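You operate a simulated robot arm through the tools that you are given. There is no shell and no other tool. Be economical: measure what you need, move in short steps, check, and stop when the job is done.

Carry out the task below with a simulated robot arm. There is one attempt and no reset: what you move stays moved.

## Task
Swap the short pipe in the clip rail for the long one and shut both clips.
Fine: lay the short pipe on the hose bench; both pipes branch up.
Where things are to end (x, y in the base frame): long pipe within 20 mm of [660, 260].

It is judged by the outcome, as a careful person would: the job done as asked, and still so three seconds after it is handed in. It fails if anything else is knocked over, pushed out of place, dropped, spilled or broken.

## Robot
A 7-joint arm with a two-finger parallel gripper, fixed in place. Base frame: the origin is at the foot of the arm, x ahead of it, y to its left, z up; the work surface is at about z = 820. Readings come in mm, rad, newtons and seconds.
With the tool pointing down near the work surface it reaches from about 480 to 920 mm from the base axis. Its first joint turns from -2.007 to 2.007 rad. Payload 3.91 kg.
The TCP is the grasp point between the finger pads, 30 mm short of the fingertips. In the tool frame z runs along the fingers and y along their closing line. The gripper opens to 110 mm. The fingers are 20 mm wide and 10 mm thick; the gripper's body (48 by 112 mm) begins 55 mm behind the TCP.
Orientation is that of the tool frame in the base frame, as a unit quaternion [w, x, y, z]. With the fingers straight down and closing along the base's y, the tool's x points along the base's -x, its y along +y and its z along -z.

## Interface
- The arm moves only by the tool jog_arm. Its argument "steps" is a list of rows, each a list of 7 numbers: the shift along the tool's x, y, z in mm, then the turn, a rotation vector about the tool's x, y, z in rad, then the finger opening in mm, from 0 to 110. In form: [[dx, dy, dz, rx, ry, rz, hand], ...]. A call has 1 to 12 rows; each row is the pose to reach, as a shift and turn from the pose commanded when the call began, along the tool's axes at that moment. Each row takes 0.2 s and may step no farther than 50 mm and 0.15 rad from the row before; otherwise, or with a gripper value out of range, the whole call is refused. Where a pose cannot be reached the arm comes as near as it can. A force on the tool above 40 N (or 10 N above the force at the start of the call, whichever is more), or a blocked arm, ends the call early, and 0.2 s more pass. Each finger travels about 153 mm/s and halts on what it meets, pressing with about 29 N; the grip force reading is that of the motor and also rises with nothing between the fingers. The clock runs only during rows and for 0.2 s after the last one: add rows that repeat a pose to give the fingers time. The reply holds the time, the measured pose of the TCP, the force on the tool along the base axes, the opening and the grip force, in the units named above and with some noise, with the torque about the TCP (base axes, N m) and any sound that the robot's microphone picked up.
- Cameras (640 x 400 px; columns grow to the right, rows downward): "scene" is fixed at [419.1, -643, 1562]; the picture's right is [1.00, -0.06, 0.00], its down [-0.05, -0.85, -0.52] and it looks along [0.03, 0.52, -0.85] (base axes); focal length 214 px, centre (320, 200). "wrist" rides on the gripper at [72, 17, -103] in the tool frame; the picture's right is [-0.23, 0.97, 0.00], its down [-0.76, -0.18, -0.62] and it looks along [-0.61, -0.14, 0.78] (tool axes); focal length 222 px, centre (320, 200). There is no depth. A picture from a camera that has moved, and an enlarged one, comes with that camera's place and axes in the base frame and with its lens. The place of the scene camera against the robot may be out by one fixed shift of up to 25 mm in any direction.
- camera(camera): a new picture of that camera. No time passes.
- raise_lower(by): slides the trunk up (or, below 0, down) by that many mm; the arm rides with it, the base frame stays. It gives what a move gives, with no picture.
- zoom(camera, box): a new picture of the part [left, top, right, bottom] of that camera's present view, enlarged. No time passes.
- sign_off(): hands the job in; it is judged then, once.

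Go step by step. Nothing tells you positions but the pictures and the camera data: compare them with the known pose of the tool, close in by small moves and look again before you grip or let go. The budget is 120 turns and 64 pictures, counting those below and the enlarged ones. Unless the task says otherwise, let go and move clear before handing in, and close with one line.

The tools are called after "Call:" as name(argument=value, ...) on one line, values as JSON. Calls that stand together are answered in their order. jog_arm: Moves the arm, as the interface text tells. Its arguments: {"type":"object","properties":{"steps":{"type":"array","items":{"type":"array","items":{"type":"number"}}}},"required":["steps"]} The other tools are called the same way: raise_lower (by) slides the trunk up or down; camera (camera) takes a picture; zoom (camera, box) takes an enlarged picture of a part of a camera's view; sign_off () hands the job in.

At the start:

```text
clock: 0.0
tcp_pos: [615.3, 256.8, 1097.7]
tool_rot: [0.0, 0.0, 1.0, 0.0]
wrist_force: [0.7, 0.7, 0.4]
wrist_torque: [0.01, 0.0, -0.01]
finger_gap: 110.1
finger_force: 0.0
trunk travel left (down, up): [-725.0, 265.0]
```

scene: 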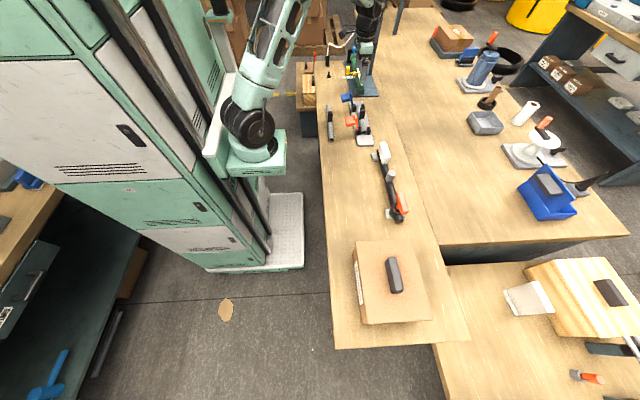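
wrist: 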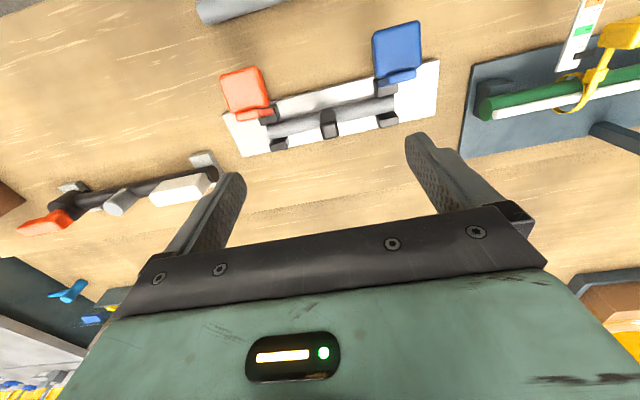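

The clip rail, with a short pipe and two clips (orange and blue), seems to lie near (656, 264). I'll take closer pictures to tell the pipes, bench and branches apart.

Call:
zoom(camera="wrist", box=[180, 0, 480, 188])

Call:
zoom(camera="scene", box=[290, 20, 450, 120])

Call:
zoom(camera="scene", box=[310, 80, 470, 230])

Call:
zoom(camera="wrist", box=[0, 120, 260, 282])

```text
2.13 times, centred on (330, 94) of wrist
camera zoom: at [542.5, 273.6, 1199.7], right [0.23, 0.97, 0.0], down [0.76, -0.18, 0.62], along [0.61, -0.14, -0.78], focal length 473 px, centre (299, 426)
```

zoom: 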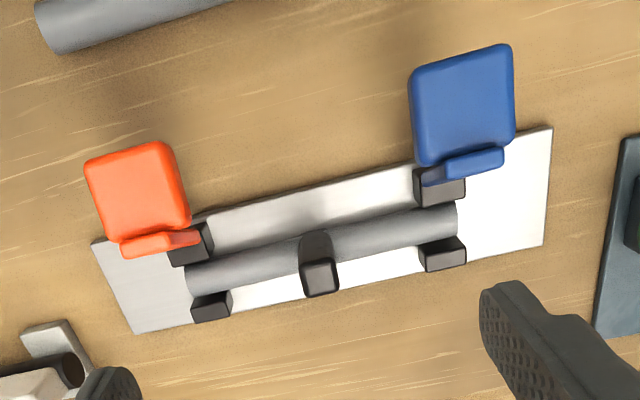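

```text
4.00 times, centred on (370, 70) of scene
camera zoom: at [419.1, -643.0, 1562.0], right [1.0, -0.06, 0.0], down [-0.05, -0.85, -0.52], along [0.03, 0.52, -0.85], focal length 858 px, centre (120, 720)
```

zoom: 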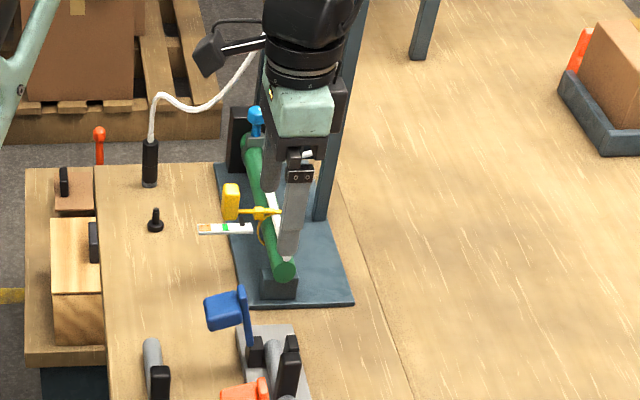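

```text
2.67 times, centred on (390, 155) of scene
camera zoom: at [419.1, -643.0, 1562.0], right [1.0, -0.06, 0.0], down [-0.05, -0.85, -0.52], along [0.03, 0.52, -0.85], focal length 572 px, centre (133, 320)
```

zoom: 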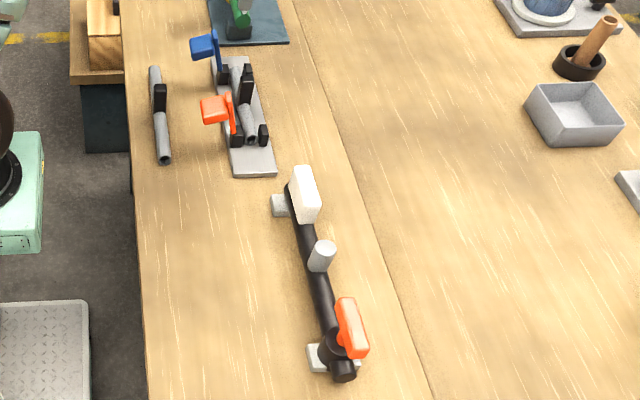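

```text
2.46 times, centred on (130, 201) of wrist
camera zoom: at [542.5, 273.6, 1199.7], right [0.23, 0.97, 0.0], down [0.76, -0.18, 0.62], along [0.61, -0.14, -0.78], focal length 547 px, centre (788, 198)
```

zoom: 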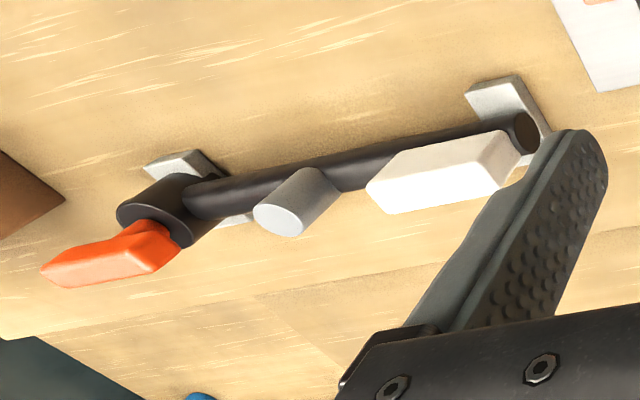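

The long pipe lies near x≈505, y≈130–400, and the short one sits in the rail at x≈655, centre y≈261; both run along y. I'll turn the tool 90° so the fingers close across the pipes, shift to −y, and look again.

Call:
jog_arm(steps=[[0, -10, 0, 0, 0, -0.143, 110], [5, -20, 0, 0, 0, -0.286, 110], [10, -30, 0, 0, 0, -0.428, 110], [15, -40, 0, 0, 0, -0.571, 110], [20, -50, 0, 0, 0, -0.714, 110], [25, -60, 0, 0, 0, -0.857, 110], [30, -70, 0, 0, 0, -1.0, 110], [35, -80, 0, 0, 0, -1.142, 110], [40, -90, 0, 0, 0, -1.285, 110], [40, -100, 0, 0, 0, -1.428, 110], [40, -100, 0, 0, 0, -1.571, 110], [40, -100, 0, 0, 0, -1.571, 110]])

Call:
camera(camera="wrist")

Call:
zoom(camera="scene", box=[310, 50, 410, 150])

```text
clock: 2.6
tcp_pos: [575.0, 156.0, 1097.5]
tool_rot: [-0.001, 0.707, -0.707, 0.0]
wrist_force: [-0.1, 0.0, -0.3]
wrist_torque: [0.0, -0.02, 0.02]
finger_gap: 110.1
finger_force: 0.0
trunk travel left (down, up): [-725.0, 265.0]
```

```text
57 pictures are left
camera wrist: at [558.5, 84.1, 1200.3], right [-0.97, 0.23, 0.0], down [0.18, 0.76, 0.62], along [0.14, 0.61, -0.78], focal length 222 px, centre (320, 200)
```

wrist: 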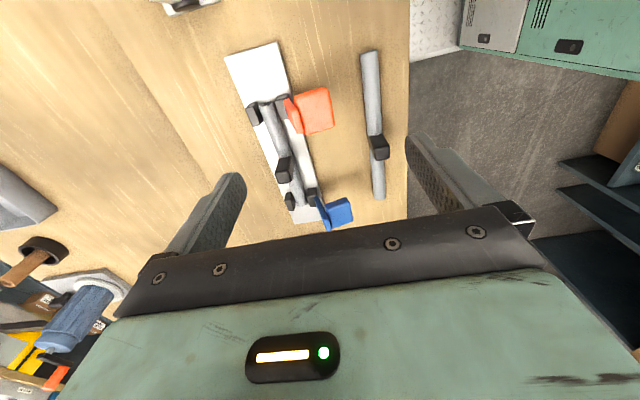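

```text
4.00 times, centred on (360, 100) of scene
camera zoom: at [419.1, -643.0, 1562.0], right [1.0, -0.06, 0.0], down [-0.05, -0.85, -0.52], along [0.03, 0.52, -0.85], focal length 858 px, centre (160, 600)
```

zoom: 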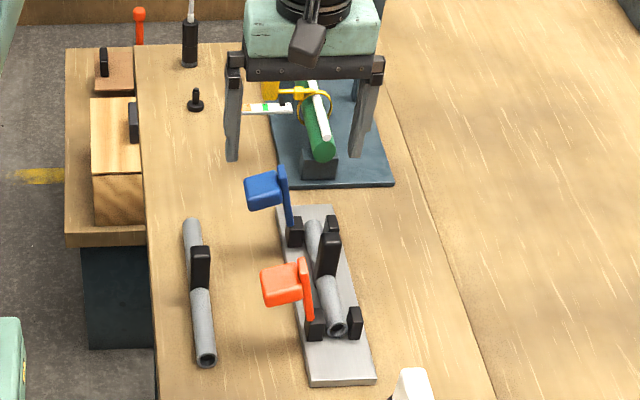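

Call:
zoom(camera="wrist", box=[210, 30, 410, 230])

Call:
camera(camera="scene")

```text
2.00 times, centred on (310, 130) of wrist
camera zoom: at [558.5, 84.1, 1200.3], right [-0.97, 0.23, 0.0], down [0.18, 0.76, 0.62], along [0.14, 0.61, -0.78], focal length 444 px, centre (340, 340)
```

zoom: 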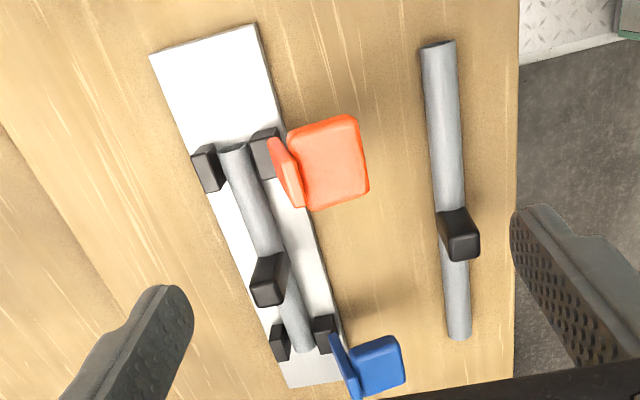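

```text
54 pictures are left
```

scene: 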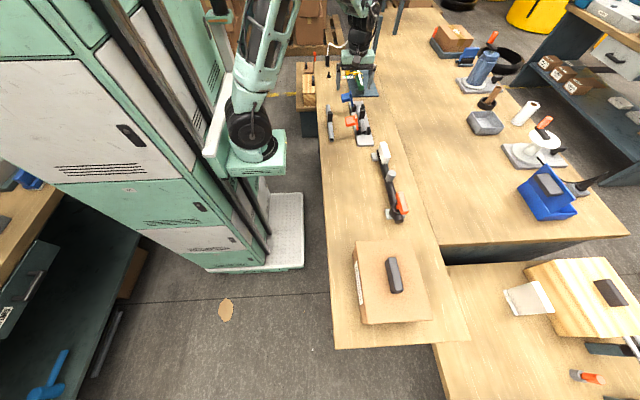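

The wrist camera puts the long pipe's centre at about (500, 265) and the short one at about (660, 261). The scene camera reads x about 25 mm too large. Before choosing where to lay the short pipe I'll check the other fixtures for anything marked as a hose bench.

Call:
zoom(camera="scene", box=[325, 40, 405, 90])

Call:
zoom(camera="scene", box=[420, 20, 640, 220])

```text
8.00 times, centred on (365, 65) of scene
camera zoom: at [419.1, -643.0, 1562.0], right [1.0, -0.06, 0.0], down [-0.05, -0.85, -0.52], along [0.03, 0.52, -0.85], focal length 1716 px, centre (-40, 1280)
```

zoom: 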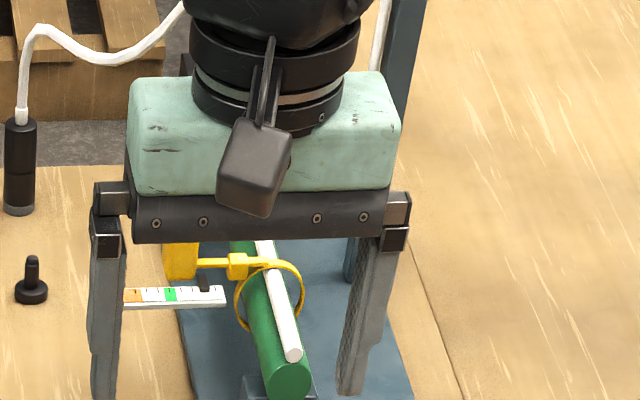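

```text
2.00 times, centred on (530, 120) of scene
camera zoom: at [419.1, -643.0, 1562.0], right [1.0, -0.06, 0.0], down [-0.05, -0.85, -0.52], along [0.03, 0.52, -0.85], focal length 429 px, centre (-100, 360)
```

zoom: 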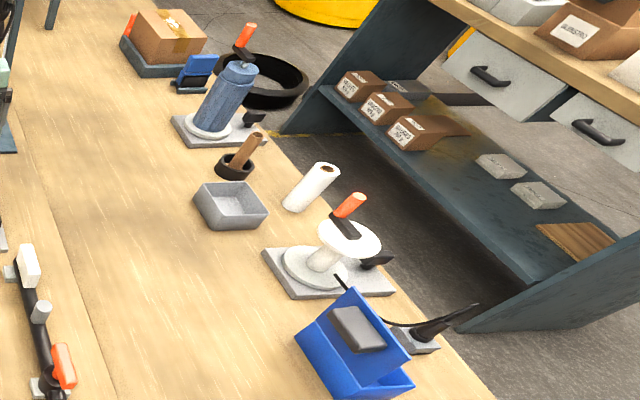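

The strip table carrying the rail and pipes is the only hose bench within reach, so I'll lay the short pipe on its free part at about x≈745. Now I'll move above the short pipe's branch and look.

Call:
jog_arm(steps=[[-21, -17, 20, 0, 0, 0, 80], [-42, -34, 50, 0, 0, 0, 80], [-63, -51, 80, 0, 0, 0, 80], [-84, -68, 110, 0, 0, 0, 80], [-105, -85, 135, 0, 0, 0, 80], [-105, -85, 135, 0, 0, 0, 80]])

Call:
camera(camera="wrist")

Call:
zoom(camera="scene", box=[320, 70, 400, 150])

```text
clock: 4.0
tcp_pos: [660.3, 262.0, 962.9]
tool_rot: [0.0, -0.707, 0.708, 0.0]
wrist_force: [0.1, -1.0, 0.0]
wrist_torque: [0.0, -0.03, 0.0]
finger_gap: 80.0
finger_force: 0.0
trunk travel left (down, up): [-725.0, 265.0]
```

```text
51 pictures are left
camera wrist: at [644.1, 189.6, 1065.0], right [-0.97, 0.23, 0.0], down [0.18, 0.76, 0.62], along [0.14, 0.61, -0.78], focal length 222 px, centre (320, 200)
```

wrist: 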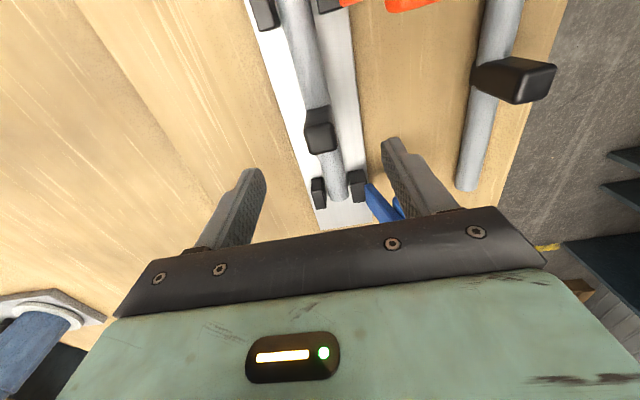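

```text
5.00 times, centred on (360, 110) of scene
camera zoom: at [419.1, -643.0, 1562.0], right [1.0, -0.06, 0.0], down [-0.05, -0.85, -0.52], along [0.03, 0.52, -0.85], focal length 1072 px, centre (120, 650)
```

zoom: 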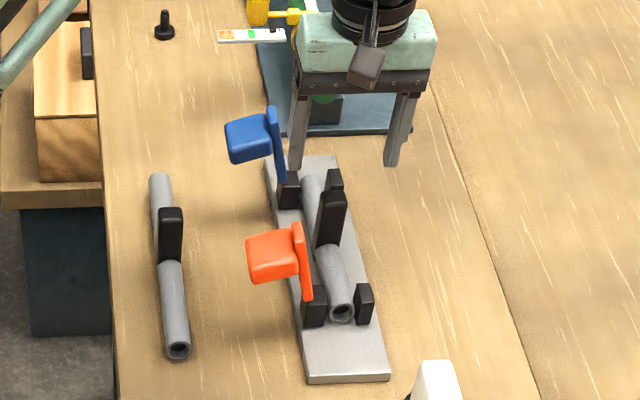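

Call:
zoom(camera="wrist", box=[230, 60, 430, 220])

```text
2.50 times, centred on (330, 140) of wrist
camera zoom: at [644.1, 189.6, 1065.0], right [-0.97, 0.23, 0.0], down [0.18, 0.76, 0.62], along [0.14, 0.61, -0.78], focal length 555 px, centre (295, 350)
```

zoom: 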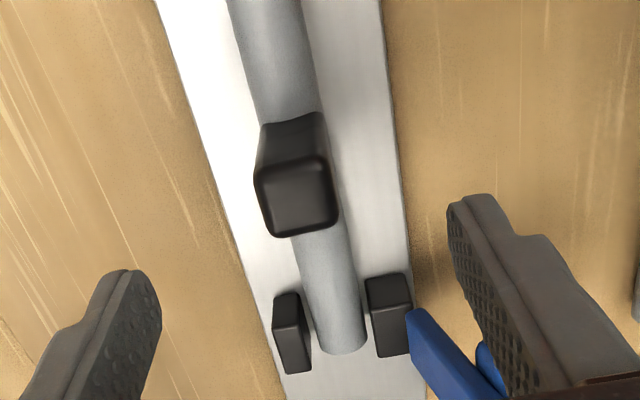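

The short pipe's branch sits at about (660, 264) with its top near z≈882, and it is about 27 mm wide, a little wider than the pipe. I'll come down in stages and watch the force.

Call:
jog_arm(steps=[[-2, 0, 30, 0, 0, 0, 70], [-2, 0, 55, 0, 0, 0, 70], [-2, 0, 78, 0, 0, 0, 70], [-2, 0, 78, 0, 0, 0, 70]])

Call:
camera(camera="wrist")

Call:
zoom(camera="scene", box=[320, 70, 400, 150])

```text
clock: 5.0
tcp_pos: [661.9, 263.0, 884.7]
tool_rot: [0.0, -0.707, 0.708, 0.0]
wrist_force: [-0.1, -0.1, 0.0]
wrist_torque: [-0.01, -0.04, 0.02]
finger_gap: 69.7
finger_force: 0.1
trunk travel left (down, up): [-725.0, 265.0]
```

```text
48 pictures are left
camera wrist: at [644.2, 191.3, 987.3], right [-0.97, 0.23, 0.0], down [0.18, 0.76, 0.62], along [0.14, 0.61, -0.78], focal length 222 px, centre (320, 200)
```

wrist: 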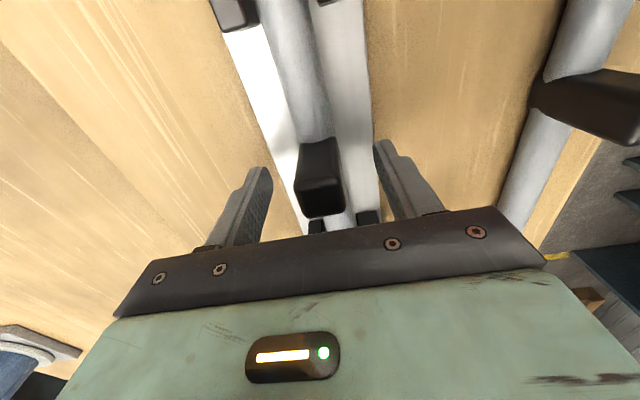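

```text
5.00 times, centred on (360, 110) of scene
camera zoom: at [419.1, -643.0, 1562.0], right [1.0, -0.06, 0.0], down [-0.05, -0.85, -0.52], along [0.03, 0.52, -0.85], focal length 1072 px, centre (120, 650)
```

zoom: 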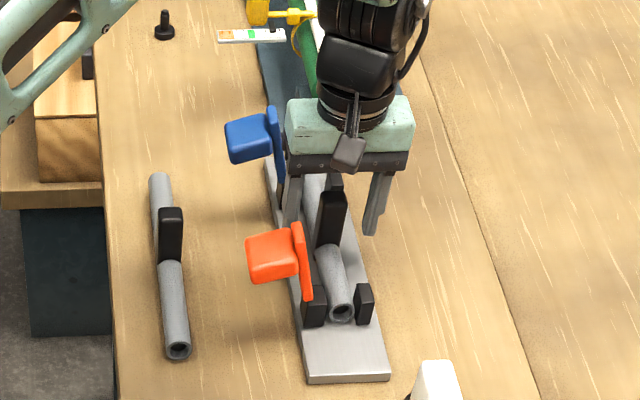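

The branch top works out at about (659.5, 262, 895), so I'll go down to z≈873, centre in x and close.

Call:
jog_arm(steps=[[1, 2, 6, 0, 0, 0, 70], [1, 2, 12, 0, 0, 0, 50], [1, 2, 12, 0, 0, 0, 36], [1, 2, 12, 0, 0, 0, 15], [1, 2, 12, 0, 0, 0, 15], [1, 2, 12, 0, 0, 0, 15]])

```text
clock: 6.4
tcp_pos: [657.9, 262.4, 873.0]
tool_rot: [0.0, 0.707, -0.707, 0.0]
wrist_force: [-0.1, 0.4, 0.4]
wrist_torque: [0.16, 0.02, 0.04]
finger_gap: 24.7
finger_force: 29.4
trunk travel left (down, up): [-725.0, 265.0]
```

I have a 24.7 mm grip. I'll lift slowly.

Call:
jog_arm(steps=[[0, 0, -5, 0, 0, 0, 15], [0, 0, -12, 0, 0, 0, 15], [0, 0, -25, 0, 0, 0, 15], [0, 0, -50, 0, 0, 0, 15], [0, 0, -80, 0, 0, 0, 15], [0, 0, -100, 0, 0, 0, 15], [0, 0, -100, 0, 0, 0, 15]])

Call:
camera(camera="wrist")

Call:
zoom(camera="scene", box=[320, 60, 420, 140])

```text
clock: 8.0
tcp_pos: [656.6, 264.1, 971.2]
tool_rot: [0.0, -0.707, 0.707, 0.0]
wrist_force: [0.0, -0.3, -0.9]
wrist_torque: [0.0, 0.01, -0.01]
finger_gap: 24.8
finger_force: 29.5
trunk travel left (down, up): [-725.0, 265.0]
```

```text
46 pictures are left
camera wrist: at [640.4, 191.9, 1073.2], right [-0.97, 0.23, 0.0], down [0.18, 0.76, 0.62], along [0.14, 0.61, -0.78], focal length 222 px, centre (320, 200)
```

wrist: 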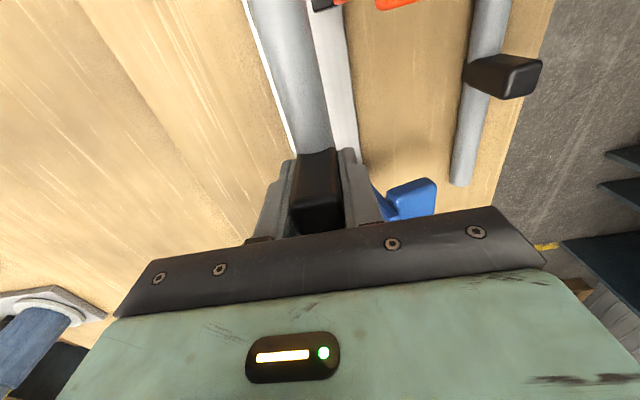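

```text
5.00 times, centred on (370, 100) of scene
camera zoom: at [419.1, -643.0, 1562.0], right [1.0, -0.06, 0.0], down [-0.05, -0.85, -0.52], along [0.03, 0.52, -0.85], focal length 1072 px, centre (70, 700)
```

zoom: 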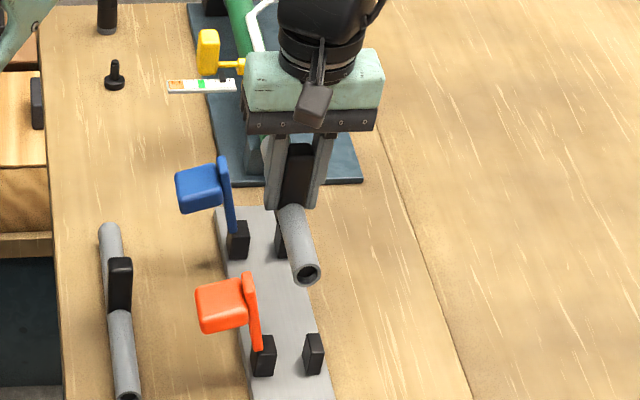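

The pipe is held level with its branch up. I'll carry it to about (755, 290), which is clear bench, and stop just above the surface.

Call:
jog_arm(steps=[[-6, -25, 0, 0, 0, 0, 15], [-13, -50, 0, 0, 0, 0, 15], [-20, -75, 0, 0, 0, 0, 15], [-26, -98, 0, 0, 0, 0, 15], [-26, -98, 30, 0, 0, 0, 15], [-26, -98, 60, 0, 0, 0, 15], [-26, -98, 85, 0, 0, 0, 15], [-26, -98, 95, 0, 0, 0, 15], [-26, -98, 95, 0, 0, 0, 15]])

Call:
camera(camera="wrist")

Call:
zoom(camera="scene", box=[340, 60, 440, 140])

```text
clock: 10.0
tcp_pos: [755.4, 287.6, 877.8]
tool_rot: [0.0, 0.707, -0.707, 0.0]
wrist_force: [0.3, -0.7, -0.7]
wrist_torque: [-0.01, 0.0, -0.01]
finger_gap: 24.9
finger_force: 28.5
trunk travel left (down, up): [-725.0, 265.0]
```

```text
44 pictures are left
camera wrist: at [738.7, 215.8, 979.6], right [-0.97, 0.23, 0.0], down [0.18, 0.76, 0.62], along [0.14, 0.61, -0.78], focal length 222 px, centre (320, 200)
```

wrist: 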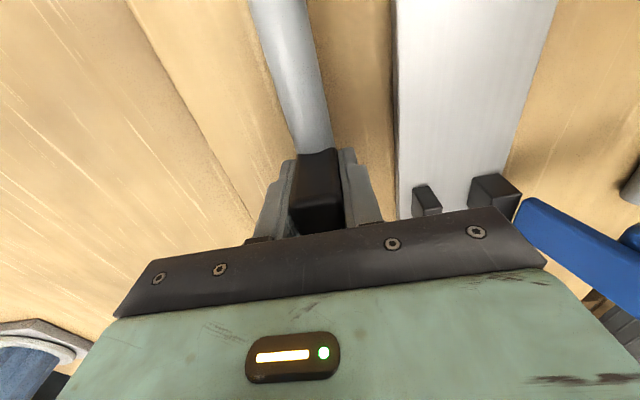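

```text
5.00 times, centred on (390, 100) of scene
camera zoom: at [419.1, -643.0, 1562.0], right [1.0, -0.06, 0.0], down [-0.05, -0.85, -0.52], along [0.03, 0.52, -0.85], focal length 1072 px, centre (-30, 700)
```

zoom: 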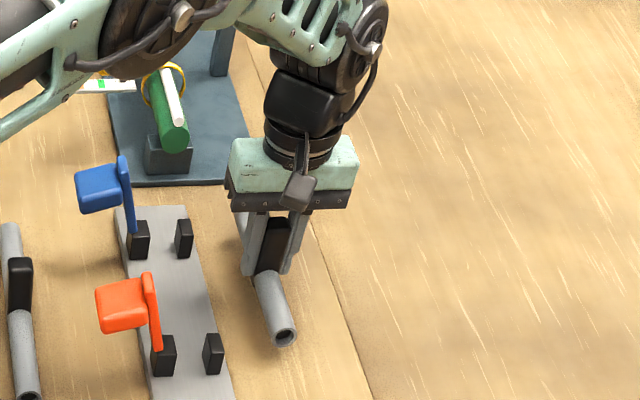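

Call:
jog_arm(steps=[[0, 0, 6, 0, 0, 0, 15], [0, 0, 12, 0, 0, 0, 15], [0, 0, 16, 0, 0, 0, 15], [0, 0, 18, 0, 0, 0, 15], [0, 0, 20, 0, 0, 0, 15], [0, 0, 20, 0, 0, 0, 15]])

Call:
zoom(camera="scene", box=[340, 60, 440, 140])

```text
clock: 11.4
tcp_pos: [755.0, 290.0, 858.6]
tool_rot: [-0.002, 0.707, -0.707, 0.0]
wrist_force: [-4.0, -0.8, 22.8]
wrist_torque: [0.04, 0.25, -0.05]
finger_gap: 25.1
finger_force: 29.3
trunk travel left (down, up): [-725.0, 265.0]
```

```text
5.00 times, centred on (390, 100) of scene
camera zoom: at [419.1, -643.0, 1562.0], right [1.0, -0.06, 0.0], down [-0.05, -0.85, -0.52], along [0.03, 0.52, -0.85], focal length 1072 px, centre (-30, 700)
```

zoom: 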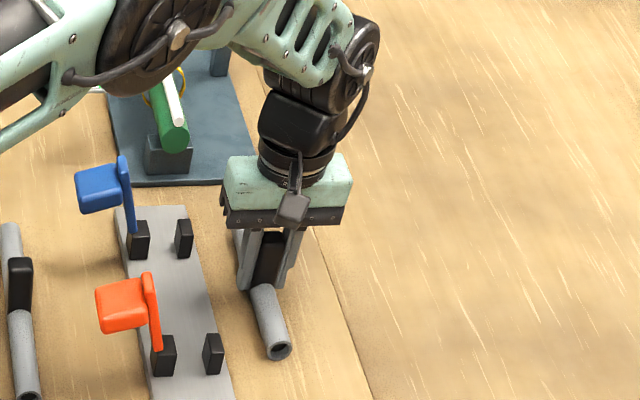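

The pipe touched the bench at TCP z≈859 with 23 N. I'll ease the pressure and open gently.

Call:
jog_arm(steps=[[0, 0, -1, 0, 0, 0, 15], [0, 0, -1.5, 0, 0, 0, 15], [0, 0, -1.5, 0, 0, 0, 30], [0, 0, -1.5, 0, 0, 0, 40], [0, 0, -1.5, 0, 0, 0, 50], [0, 0, -1.5, 0, 0, 0, 50]])

Call:
camera(camera="wrist")

```text
clock: 12.8
tcp_pos: [755.1, 287.1, 858.7]
tool_rot: [0.0, 0.707, -0.707, 0.0]
wrist_force: [0.4, 0.2, -0.2]
wrist_torque: [-0.01, -0.01, 0.01]
finger_gap: 50.1
finger_force: 0.1
trunk travel left (down, up): [-725.0, 265.0]
```

```text
41 pictures are left
camera wrist: at [738.5, 215.9, 961.0], right [-0.97, 0.23, 0.0], down [0.18, 0.76, 0.62], along [0.14, 0.61, -0.78], focal length 222 px, centre (320, 200)
```

wrist: 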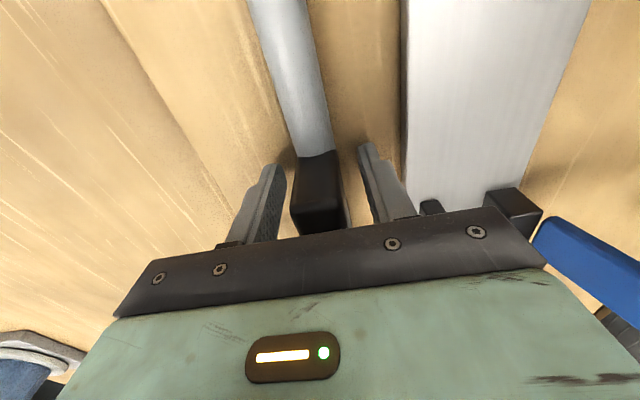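

The short pipe stands steady with its branch up. I'll rise and move over the long pipe.

Call:
jog_arm(steps=[[0, 0, -30, 0, 0, 0, 60], [0, 0, -70, 0, 0, 0, 70], [0, 0, -115, 0, 0, 0, 80], [4, 40, -130, 0, 0, 0, 80], [8, 85, -130, 0, 0, 0, 80], [12, 130, -130, 0, 0, 0, 80], [16, 175, -130, 0, 0, 0, 80], [20, 220, -130, 0, 0, 0, 80], [23, 255, -130, 0, 0, 0, 80], [23, 255, -130, 0, 0, 0, 80]])

Call:
camera(camera="wrist")

Call:
zoom(camera="scene", box=[320, 60, 440, 150])

```text
clock: 15.0
tcp_pos: [501.2, 266.1, 989.2]
tool_rot: [0.0, -0.707, 0.707, 0.0]
wrist_force: [-0.9, 0.1, 0.2]
wrist_torque: [-0.03, 0.04, 0.02]
finger_gap: 80.2
finger_force: 0.1
trunk travel left (down, up): [-725.0, 265.0]
```

```text
40 pictures are left
camera wrist: at [483.8, 193.5, 1091.7], right [-0.97, 0.23, 0.0], down [0.18, 0.76, 0.62], along [0.14, 0.61, -0.78], focal length 222 px, centre (320, 200)
```

wrist: 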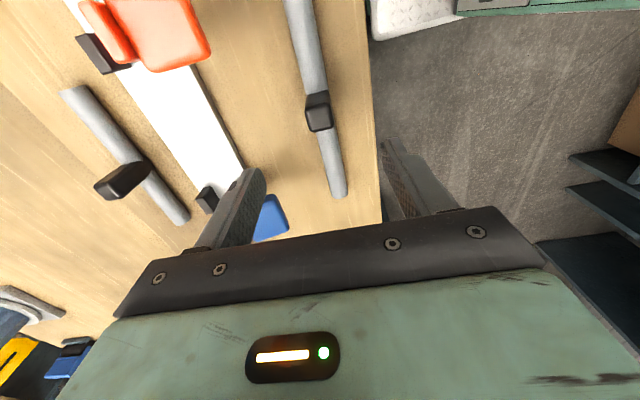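

```text
4.44 times, centred on (380, 105) of scene
camera zoom: at [419.1, -643.0, 1562.0], right [1.0, -0.06, 0.0], down [-0.05, -0.85, -0.52], along [0.03, 0.52, -0.85], focal length 953 px, centre (53, 622)
```

zoom: 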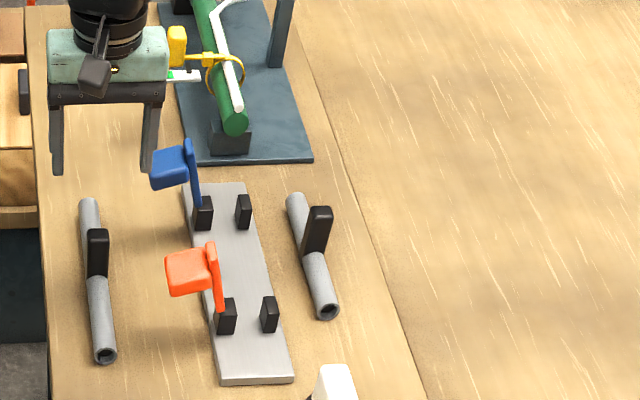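

The long pipe's branch is at about (500.5, 262) with its top near z≈881. I'll descend around it and close.

Call:
jog_arm(steps=[[3, 0, 40, 0, 0, 0, 70], [3, 0, 80, 0, 0, 0, 70], [3, 0, 105, 0, 0, 0, 70], [3, 0, 120, 0, 0, 0, 70], [3, 0, 128, 0, 0, 0, 60], [3, 0, 128, 0, 0, 0, 45]])

Call:
camera(camera="wrist")

```text
clock: 16.4
tcp_pos: [500.4, 262.0, 861.6]
tool_rot: [0.0, 0.707, -0.707, 0.001]
wrist_force: [-0.4, 0.2, -0.4]
wrist_torque: [-0.04, -0.01, -0.02]
finger_gap: 44.9
finger_force: 0.0
trunk travel left (down, up): [-725.0, 265.0]
```

```text
38 pictures are left
camera wrist: at [483.2, 190.4, 964.3], right [-0.97, 0.23, 0.0], down [0.18, 0.76, 0.62], along [0.14, 0.61, -0.78], focal length 222 px, centre (320, 200)
```

wrist: 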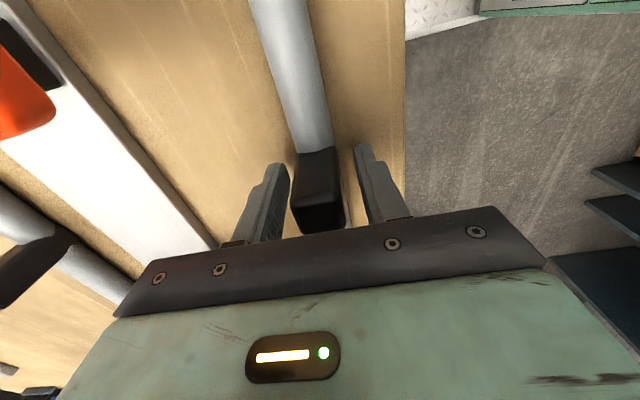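

The branch is between the fingers. I'll close and lift.

Call:
jog_arm(steps=[[0, 0, 0, 0, 0, 0, 30], [0, 0, 0, 0, 0, 0, 15], [0, 0, 0, 0, 0, 0, 15], [0, 0, -5, 0, 0, 0, 15], [0, 0, -20, 0, 0, 0, 15], [0, 0, -50, 0, 0, 0, 15], [0, 0, -90, 0, 0, 0, 15], [0, 0, -130, 0, 0, 0, 15], [0, 0, -130, 0, 0, 0, 15]])

Call:
camera(camera="wrist")

Call:
zoom(camera="scene", box=[310, 50, 410, 130])

```text
clock: 18.4
tcp_pos: [500.5, 261.5, 991.4]
tool_rot: [0.001, 0.708, -0.707, 0.0]
wrist_force: [0.0, 0.1, -1.1]
wrist_torque: [0.01, -0.02, 0.01]
finger_gap: 24.8
finger_force: 28.4
trunk travel left (down, up): [-725.0, 265.0]
```

```text
37 pictures are left
camera wrist: at [483.5, 190.1, 1093.8], right [-0.97, 0.23, 0.0], down [0.18, 0.76, 0.62], along [0.14, 0.61, -0.78], focal length 222 px, centre (320, 200)
```

wrist: 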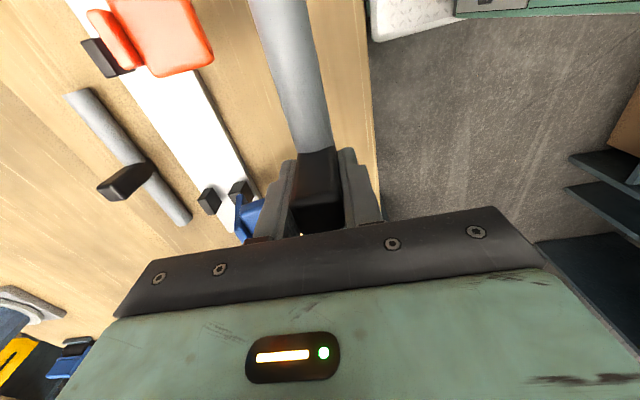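

```text
5.00 times, centred on (360, 90) of scene
camera zoom: at [419.1, -643.0, 1562.0], right [1.0, -0.06, 0.0], down [-0.05, -0.85, -0.52], along [0.03, 0.52, -0.85], focal length 1072 px, centre (120, 750)
```

zoom: 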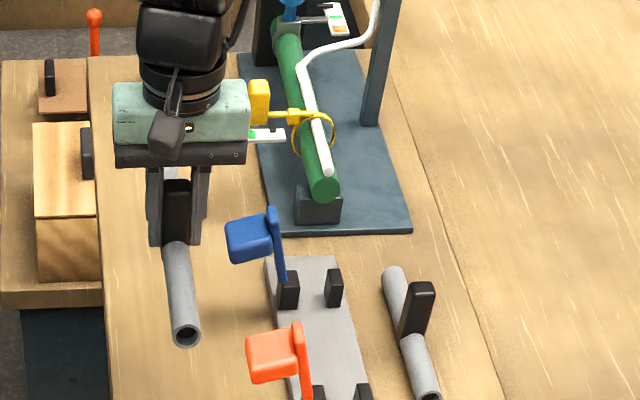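

The long pipe is held level. The lever tops may reach about z 940, so I'll rise further before crossing over to the rail.

Call:
jog_arm(steps=[[0, 0, -40, 0, 0, 0, 15], [0, 0, -65, 0, 0, 0, 15], [0, -40, -65, 0, 0, 0, 15], [0, -80, -65, 0, 0, 0, 15], [0, -120, -65, 0, 0, 0, 15], [0, -158.5, -65, 0, 0, 0, 15], [0, -158.5, -30, 0, 0, 0, 15], [0, -158.5, 0, 0, 0, 0, 15], [0, -158.5, 0, 0, 0, 0, 15]])

Call:
camera(camera="wrist")

Call:
zoom(camera="scene", box=[320, 60, 420, 140])

```text
clock: 20.4
tcp_pos: [661.2, 263.9, 990.4]
tool_rot: [0.0, 0.707, -0.707, -0.001]
wrist_force: [-0.2, -0.2, -1.3]
wrist_torque: [0.0, 0.01, 0.03]
finger_gap: 24.6
finger_force: 28.3
trunk travel left (down, up): [-725.0, 265.0]
```

```text
35 pictures are left
camera wrist: at [643.2, 191.5, 1092.7], right [-0.97, 0.23, 0.0], down [0.18, 0.76, 0.62], along [0.14, 0.61, -0.78], focal length 222 px, centre (320, 200)
```

wrist: 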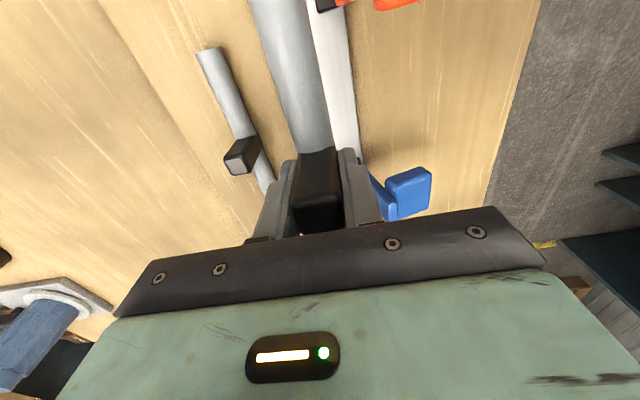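

```text
5.00 times, centred on (370, 100) of scene
camera zoom: at [419.1, -643.0, 1562.0], right [1.0, -0.06, 0.0], down [-0.05, -0.85, -0.52], along [0.03, 0.52, -0.85], focal length 1072 px, centre (70, 700)
```

zoom: 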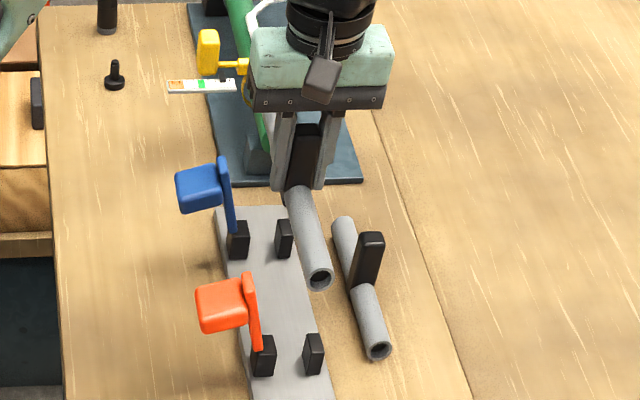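

I'll descend to just above the cradle and look again before seating the pipe.

Call:
jog_arm(steps=[[1, 1, 30, 0, 0, 0, 15], [1, 1, 60, 0, 0, 0, 15], [1, 1, 83, 0, 0, 0, 15], [1, 1, 83, 0, 0, 0, 15]])

Call:
zoom(camera="wrist", box=[200, 0, 440, 150])

Call:
zoom(camera="scene", box=[335, 80, 395, 140])

```text
clock: 21.4
tcp_pos: [658.8, 262.9, 907.6]
tool_rot: [0.0, 0.707, -0.707, -0.001]
wrist_force: [0.0, 0.2, -1.1]
wrist_torque: [-0.01, 0.01, -0.02]
finger_gap: 24.4
finger_force: 29.1
trunk travel left (down, up): [-725.0, 265.0]
```

```text
2.67 times, centred on (320, 75) of wrist
camera zoom: at [642.1, 190.3, 1009.3], right [-0.97, 0.23, 0.0], down [0.18, 0.76, 0.62], along [0.14, 0.61, -0.78], focal length 592 px, centre (320, 533)
```

zoom: 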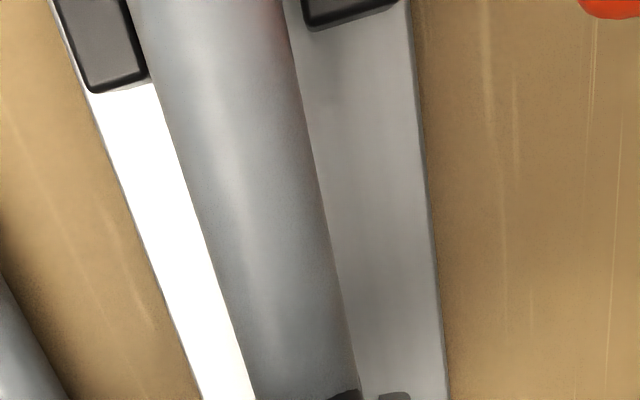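

```text
6.67 times, centred on (365, 110) of scene
camera zoom: at [419.1, -643.0, 1562.0], right [1.0, -0.06, 0.0], down [-0.05, -0.85, -0.52], along [0.03, 0.52, -0.85], focal length 1430 px, centre (20, 800)
```

zoom: 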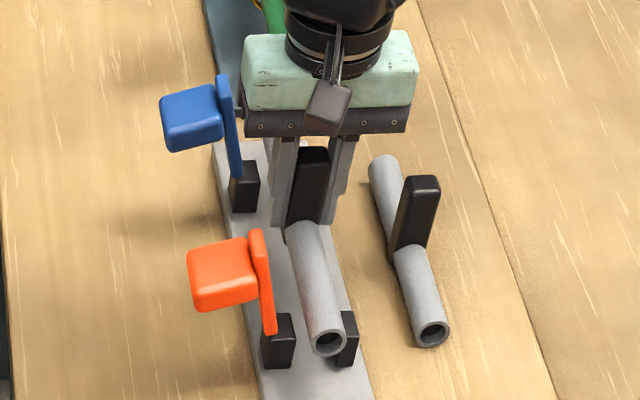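

The slot centre works out at x≈659.5, while the pipe sits about 2 mm to −x and is turned about 0.02 rad. I'll correct both and lower gently.

Call:
jog_arm(steps=[[1, -2, 0, 0, 0, -0.02, 15], [1, -2, 8, 0, 0, -0.02, 15], [1, -2, 15, 0, 0, -0.02, 15], [1, -2, 20, 0, 0, -0.02, 15], [1, -2, 25, 0, 0, -0.02, 15], [1, -2, 28, 0, 0, -0.02, 15], [1, -2, 28, 0, 0, -0.02, 15]])

Call:
zoom(camera="scene", box=[335, 80, 395, 140])

Call:
zoom(camera="wrist", box=[200, 0, 440, 150])

```text
clock: 23.0
tcp_pos: [660.5, 262.2, 878.8]
tool_rot: [0.001, 0.714, -0.7, 0.0]
wrist_force: [0.0, 0.6, -0.7]
wrist_torque: [0.0, -0.03, -0.01]
finger_gap: 24.6
finger_force: 29.0
trunk travel left (down, up): [-725.0, 265.0]
```

```text
6.67 times, centred on (365, 110) of scene
camera zoom: at [419.1, -643.0, 1562.0], right [1.0, -0.06, 0.0], down [-0.05, -0.85, -0.52], along [0.03, 0.52, -0.85], focal length 1430 px, centre (20, 800)
```

zoom: 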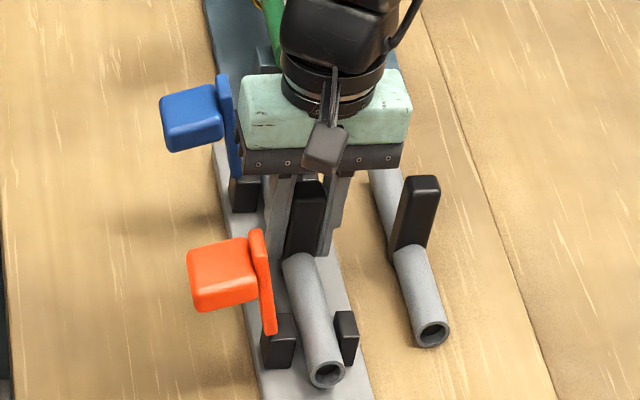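

```text
2.67 times, centred on (320, 75) of wrist
camera zoom: at [645.0, 188.8, 982.0], right [-0.98, 0.21, 0.0], down [0.16, 0.76, 0.62], along [0.13, 0.61, -0.78], focal length 592 px, centre (320, 533)
```

zoom: 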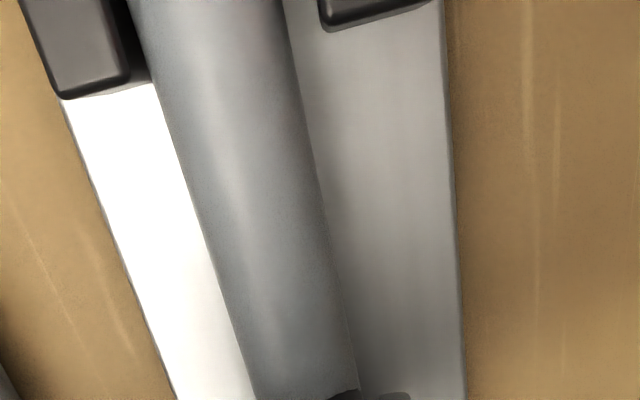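

The pipe is between the blocks. I'll lower it to contact in small steps.

Call:
jog_arm(steps=[[0, 0, 2, 0, 0, 0, 15], [0, 0, 4, 0, 0, 0, 15], [0, 0, 5, 0, 0, 0, 15], [0, 0, 5, 0, 0, 0, 15]])

```text
clock: 24.0
tcp_pos: [659.3, 261.6, 875.3]
tool_rot: [0.0, 0.715, -0.699, 0.0]
wrist_force: [0.1, 0.3, -1.7]
wrist_torque: [0.01, 0.0, -0.02]
finger_gap: 24.5
finger_force: 29.1
trunk travel left (down, up): [-725.0, 265.0]
```

Call:
jog_arm(steps=[[0, 0, 1, 0, 0, 0, 15], [0, 0, 2, 0, 0, 0, 15], [0, 0, 3, 0, 0, 0, 15], [0, 0, 3, 0, 0, 0, 15]])

```text
clock: 25.0
tcp_pos: [660.9, 260.5, 873.4]
tool_rot: [-0.002, 0.714, -0.7, 0.0]
wrist_force: [0.6, -0.3, 16.3]
wrist_torque: [-0.64, 0.05, 0.06]
finger_gap: 24.9
finger_force: 29.0
trunk travel left (down, up): [-725.0, 265.0]
```

It's seated at z≈873, matching the short pipe. I'll ease off, open and check.

Call:
jog_arm(steps=[[0, 0, -1, 0, 0, 0, 15], [0, 0, -1, 0, 0, 0, 30], [0, 0, -1, 0, 0, 0, 42], [0, 0, -1, 0, 0, 0, 55], [0, 0, -1, 0, 0, 0, 55], [0, 0, -30, 0, 0, 0, 60], [0, 0, -75, 0, 0, 0, 60], [0, 0, -120, 0, 0, 0, 60], [40, 0, -140, 0, 0, 0, 60], [80, 0, -150, 0, 0, 0, 60], [80, 0, -150, 0, 0, 0, 60]])

Call:
camera(camera="wrist")

Call:
zoom(camera="scene", box=[335, 80, 395, 140])

```text
clock: 27.4
tcp_pos: [661.4, 179.1, 1021.3]
tool_rot: [0.0, 0.715, -0.699, -0.001]
wrist_force: [-0.7, -0.2, 0.3]
wrist_torque: [0.02, 0.01, 0.01]
finger_gap: 60.3
finger_force: 0.0
trunk travel left (down, up): [-725.0, 265.0]
```

```text
29 pictures are left
camera wrist: at [645.6, 106.3, 1123.9], right [-0.98, 0.21, 0.0], down [0.16, 0.76, 0.62], along [0.13, 0.61, -0.78], focal length 222 px, centre (320, 200)
```

wrist: 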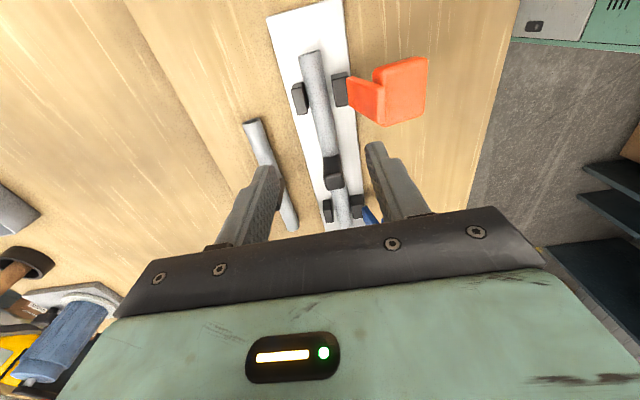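

```text
6.67 times, centred on (365, 110) of scene
camera zoom: at [419.1, -643.0, 1562.0], right [1.0, -0.06, 0.0], down [-0.05, -0.85, -0.52], along [0.03, 0.52, -0.85], focal length 1430 px, centre (20, 800)
```

zoom: 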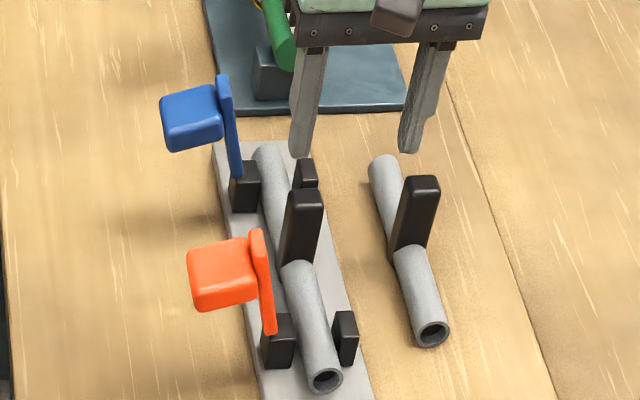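

The long pipe is seated between all four blocks with its branch up. Next I need the lever shapes and positions for shutting the clips.

Call:
zoom(camera="wrist", box=[270, 20, 450, 150])

Call:
zoom(camera="scene", box=[340, 85, 380, 125])

```text
3.08 times, centred on (360, 85) of wrist
camera zoom: at [645.6, 106.3, 1123.9], right [-0.98, 0.21, 0.0], down [0.16, 0.76, 0.62], along [0.13, 0.61, -0.78], focal length 684 px, centre (197, 554)
```

zoom: 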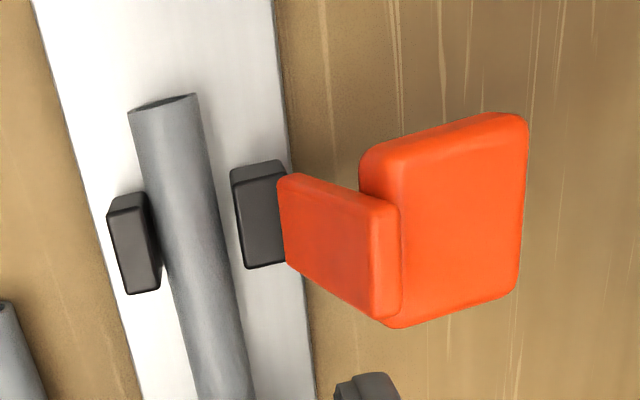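

```text
10.00 times, centred on (360, 105) of scene
camera zoom: at [419.1, -643.0, 1562.0], right [1.0, -0.06, 0.0], down [-0.05, -0.85, -0.52], along [0.03, 0.52, -0.85], focal length 2145 px, centre (-80, 1150)
```

zoom: 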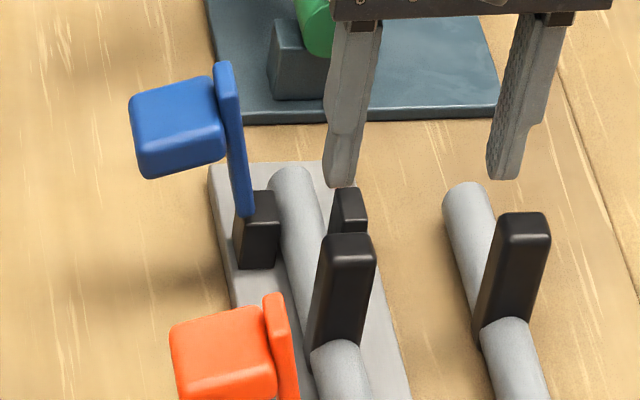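

The orange lever hinges at about (635, 170, 865). Its plate leans back to about (608, 932), and the handle's outer face is near x≈563. I'll close the fingers, drop in behind the handle and push it over in +x.

Call:
jog_arm(steps=[[3, 40, -10, 0, 0, 0, 30], [6, 80, -10, 0, 0, 0, 0], [6, 124, -10, 0, 0, 0, 0], [6, 124, 20, 0, 0, 0, 0], [6, 124, 60, 0, 0, 0, 0], [6, 124, 94, 0, 0, 0, 0], [6, 124, 94, 0, 0, 0, 0]])

Call:
zoom(camera="scene", box=[325, 75, 395, 145])

Call:
camera(camera="wrist")

```text
clock: 29.0
tcp_pos: [537.1, 169.5, 926.5]
tool_rot: [-0.001, 0.715, -0.699, -0.001]
wrist_force: [-0.7, -0.4, -0.3]
wrist_torque: [-0.02, 0.0, -0.02]
finger_gap: 0.0
finger_force: 29.0
trunk travel left (down, up): [-725.0, 265.0]
```

```text
5.71 times, centred on (360, 110) of scene
camera zoom: at [419.1, -643.0, 1562.0], right [1.0, -0.06, 0.0], down [-0.05, -0.85, -0.52], along [0.03, 0.52, -0.85], focal length 1226 px, centre (91, 714)
```

zoom: 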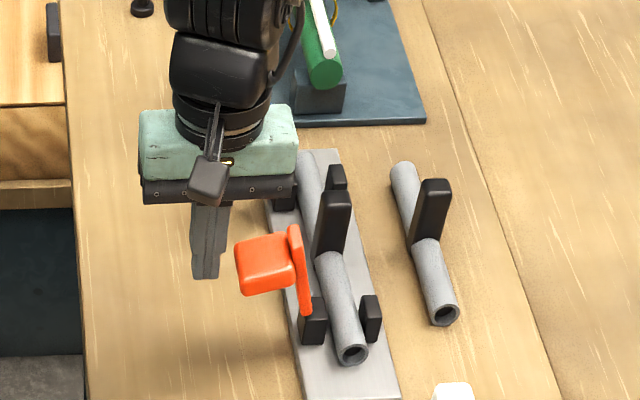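

```text
24 pictures are left
camera wrist: at [521.8, 97.1, 1029.6], right [-0.98, 0.21, 0.0], down [0.16, 0.76, 0.62], along [0.13, 0.61, -0.78], focal length 222 px, centre (320, 200)
```

wrist: 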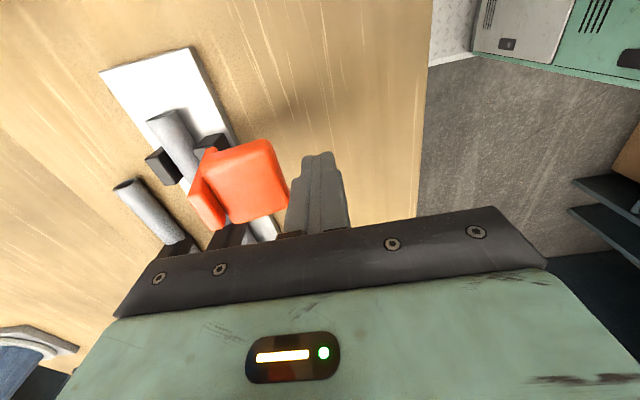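

The fingers sit just behind the orange handle. I'll push in +x in 10 mm steps.

Call:
jog_arm(steps=[[0, -10, 0, 0, 0, 0, 0], [0, -20, 0, 0, 0, 0, 0], [0, -30, 0, 0, 0, 0, 0], [1, -40, 0, 0, 0, 0, 0], [1, -50, 0, 0, 0, 0, 0], [1, -58, 0, 0, 0, 0, 0], [1, -66, 0, 0, 0, 0, 0], [1, -66, 0, 0, 0, 0, 0]])

Call:
zoom(camera="scene", box=[325, 75, 395, 145])

```text
clock: 29.7
tcp_pos: [553.6, 170.4, 928.3]
tool_rot: [0.009, 0.716, -0.698, -0.002]
wrist_force: [-15.9, -2.8, 10.8]
wrist_torque: [-0.15, 0.15, -0.1]
finger_gap: 0.0
finger_force: 29.3
trunk travel left (down, up): [-725.0, 265.0]
stopped in row 3: the force on the tool passed its limit at 50 N (the readings are from after the stop); the commanded pose is now the measured one
```

```text
5.71 times, centred on (360, 110) of scene
camera zoom: at [419.1, -643.0, 1562.0], right [1.0, -0.06, 0.0], down [-0.05, -0.85, -0.52], along [0.03, 0.52, -0.85], focal length 1226 px, centre (91, 714)
```

zoom: 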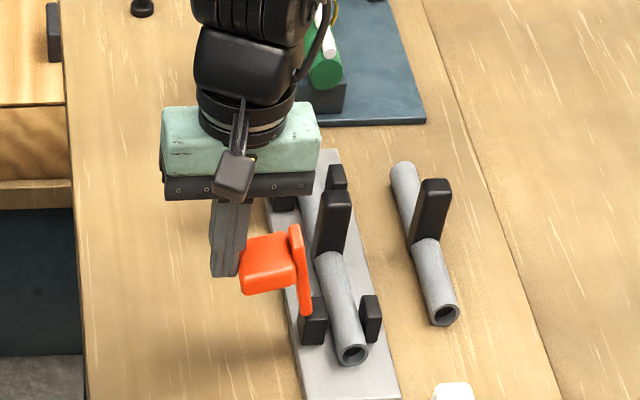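

The lever gave a few millimetres, but the hinge is stiff and the push was too brisk. I'll push slower, rising a little to follow the handle's arc.

Call:
jog_arm(steps=[[0, -2, -1, 0, 0, 0, 0], [0, -4, -2, 0, 0, 0, 0], [0, -6, -4, 0, 0, 0, 0], [0, -8, -5, 0, 0, 0, 0], [0, -10, -7, 0, 0, 0, 0], [0, -12, -8, 0, 0, 0, 0], [0, -14, -9, 0, 0, 0, 0], [0, -16, -10, 0, 0, 0, 0], [0, -18, -11, 0, 0, 0, 0], [0, -20, -12, 0, 0, 0, 0], [0, -22, -13, 0, 0, 0, 0]])

Call:
zoom(camera="scene", box=[325, 75, 395, 145])

```text
clock: 30.3
tcp_pos: [554.7, 171.0, 929.1]
tool_rot: [0.009, 0.717, -0.697, -0.002]
wrist_force: [-16.1, -3.2, 11.0]
wrist_torque: [-0.15, 0.16, -0.17]
finger_gap: 0.2
finger_force: 28.7
trunk travel left (down, up): [-725.0, 265.0]
stopped in row 2: the force on the tool passed its limit at 42 N (the readings are from after the stop); the commanded pose is now the measured one
```

```text
5.71 times, centred on (360, 110) of scene
camera zoom: at [419.1, -643.0, 1562.0], right [1.0, -0.06, 0.0], down [-0.05, -0.85, -0.52], along [0.03, 0.52, -0.85], focal length 1226 px, centre (91, 714)
```

zoom: 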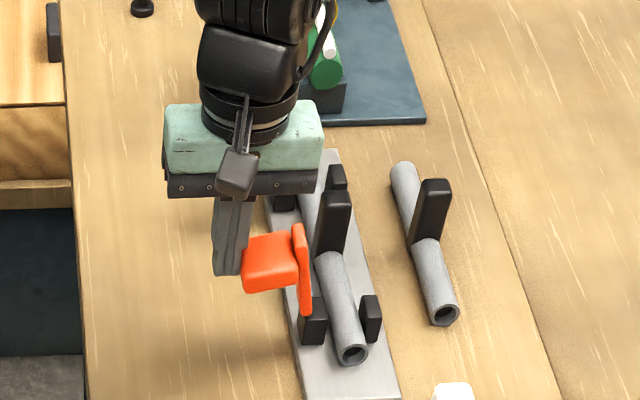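

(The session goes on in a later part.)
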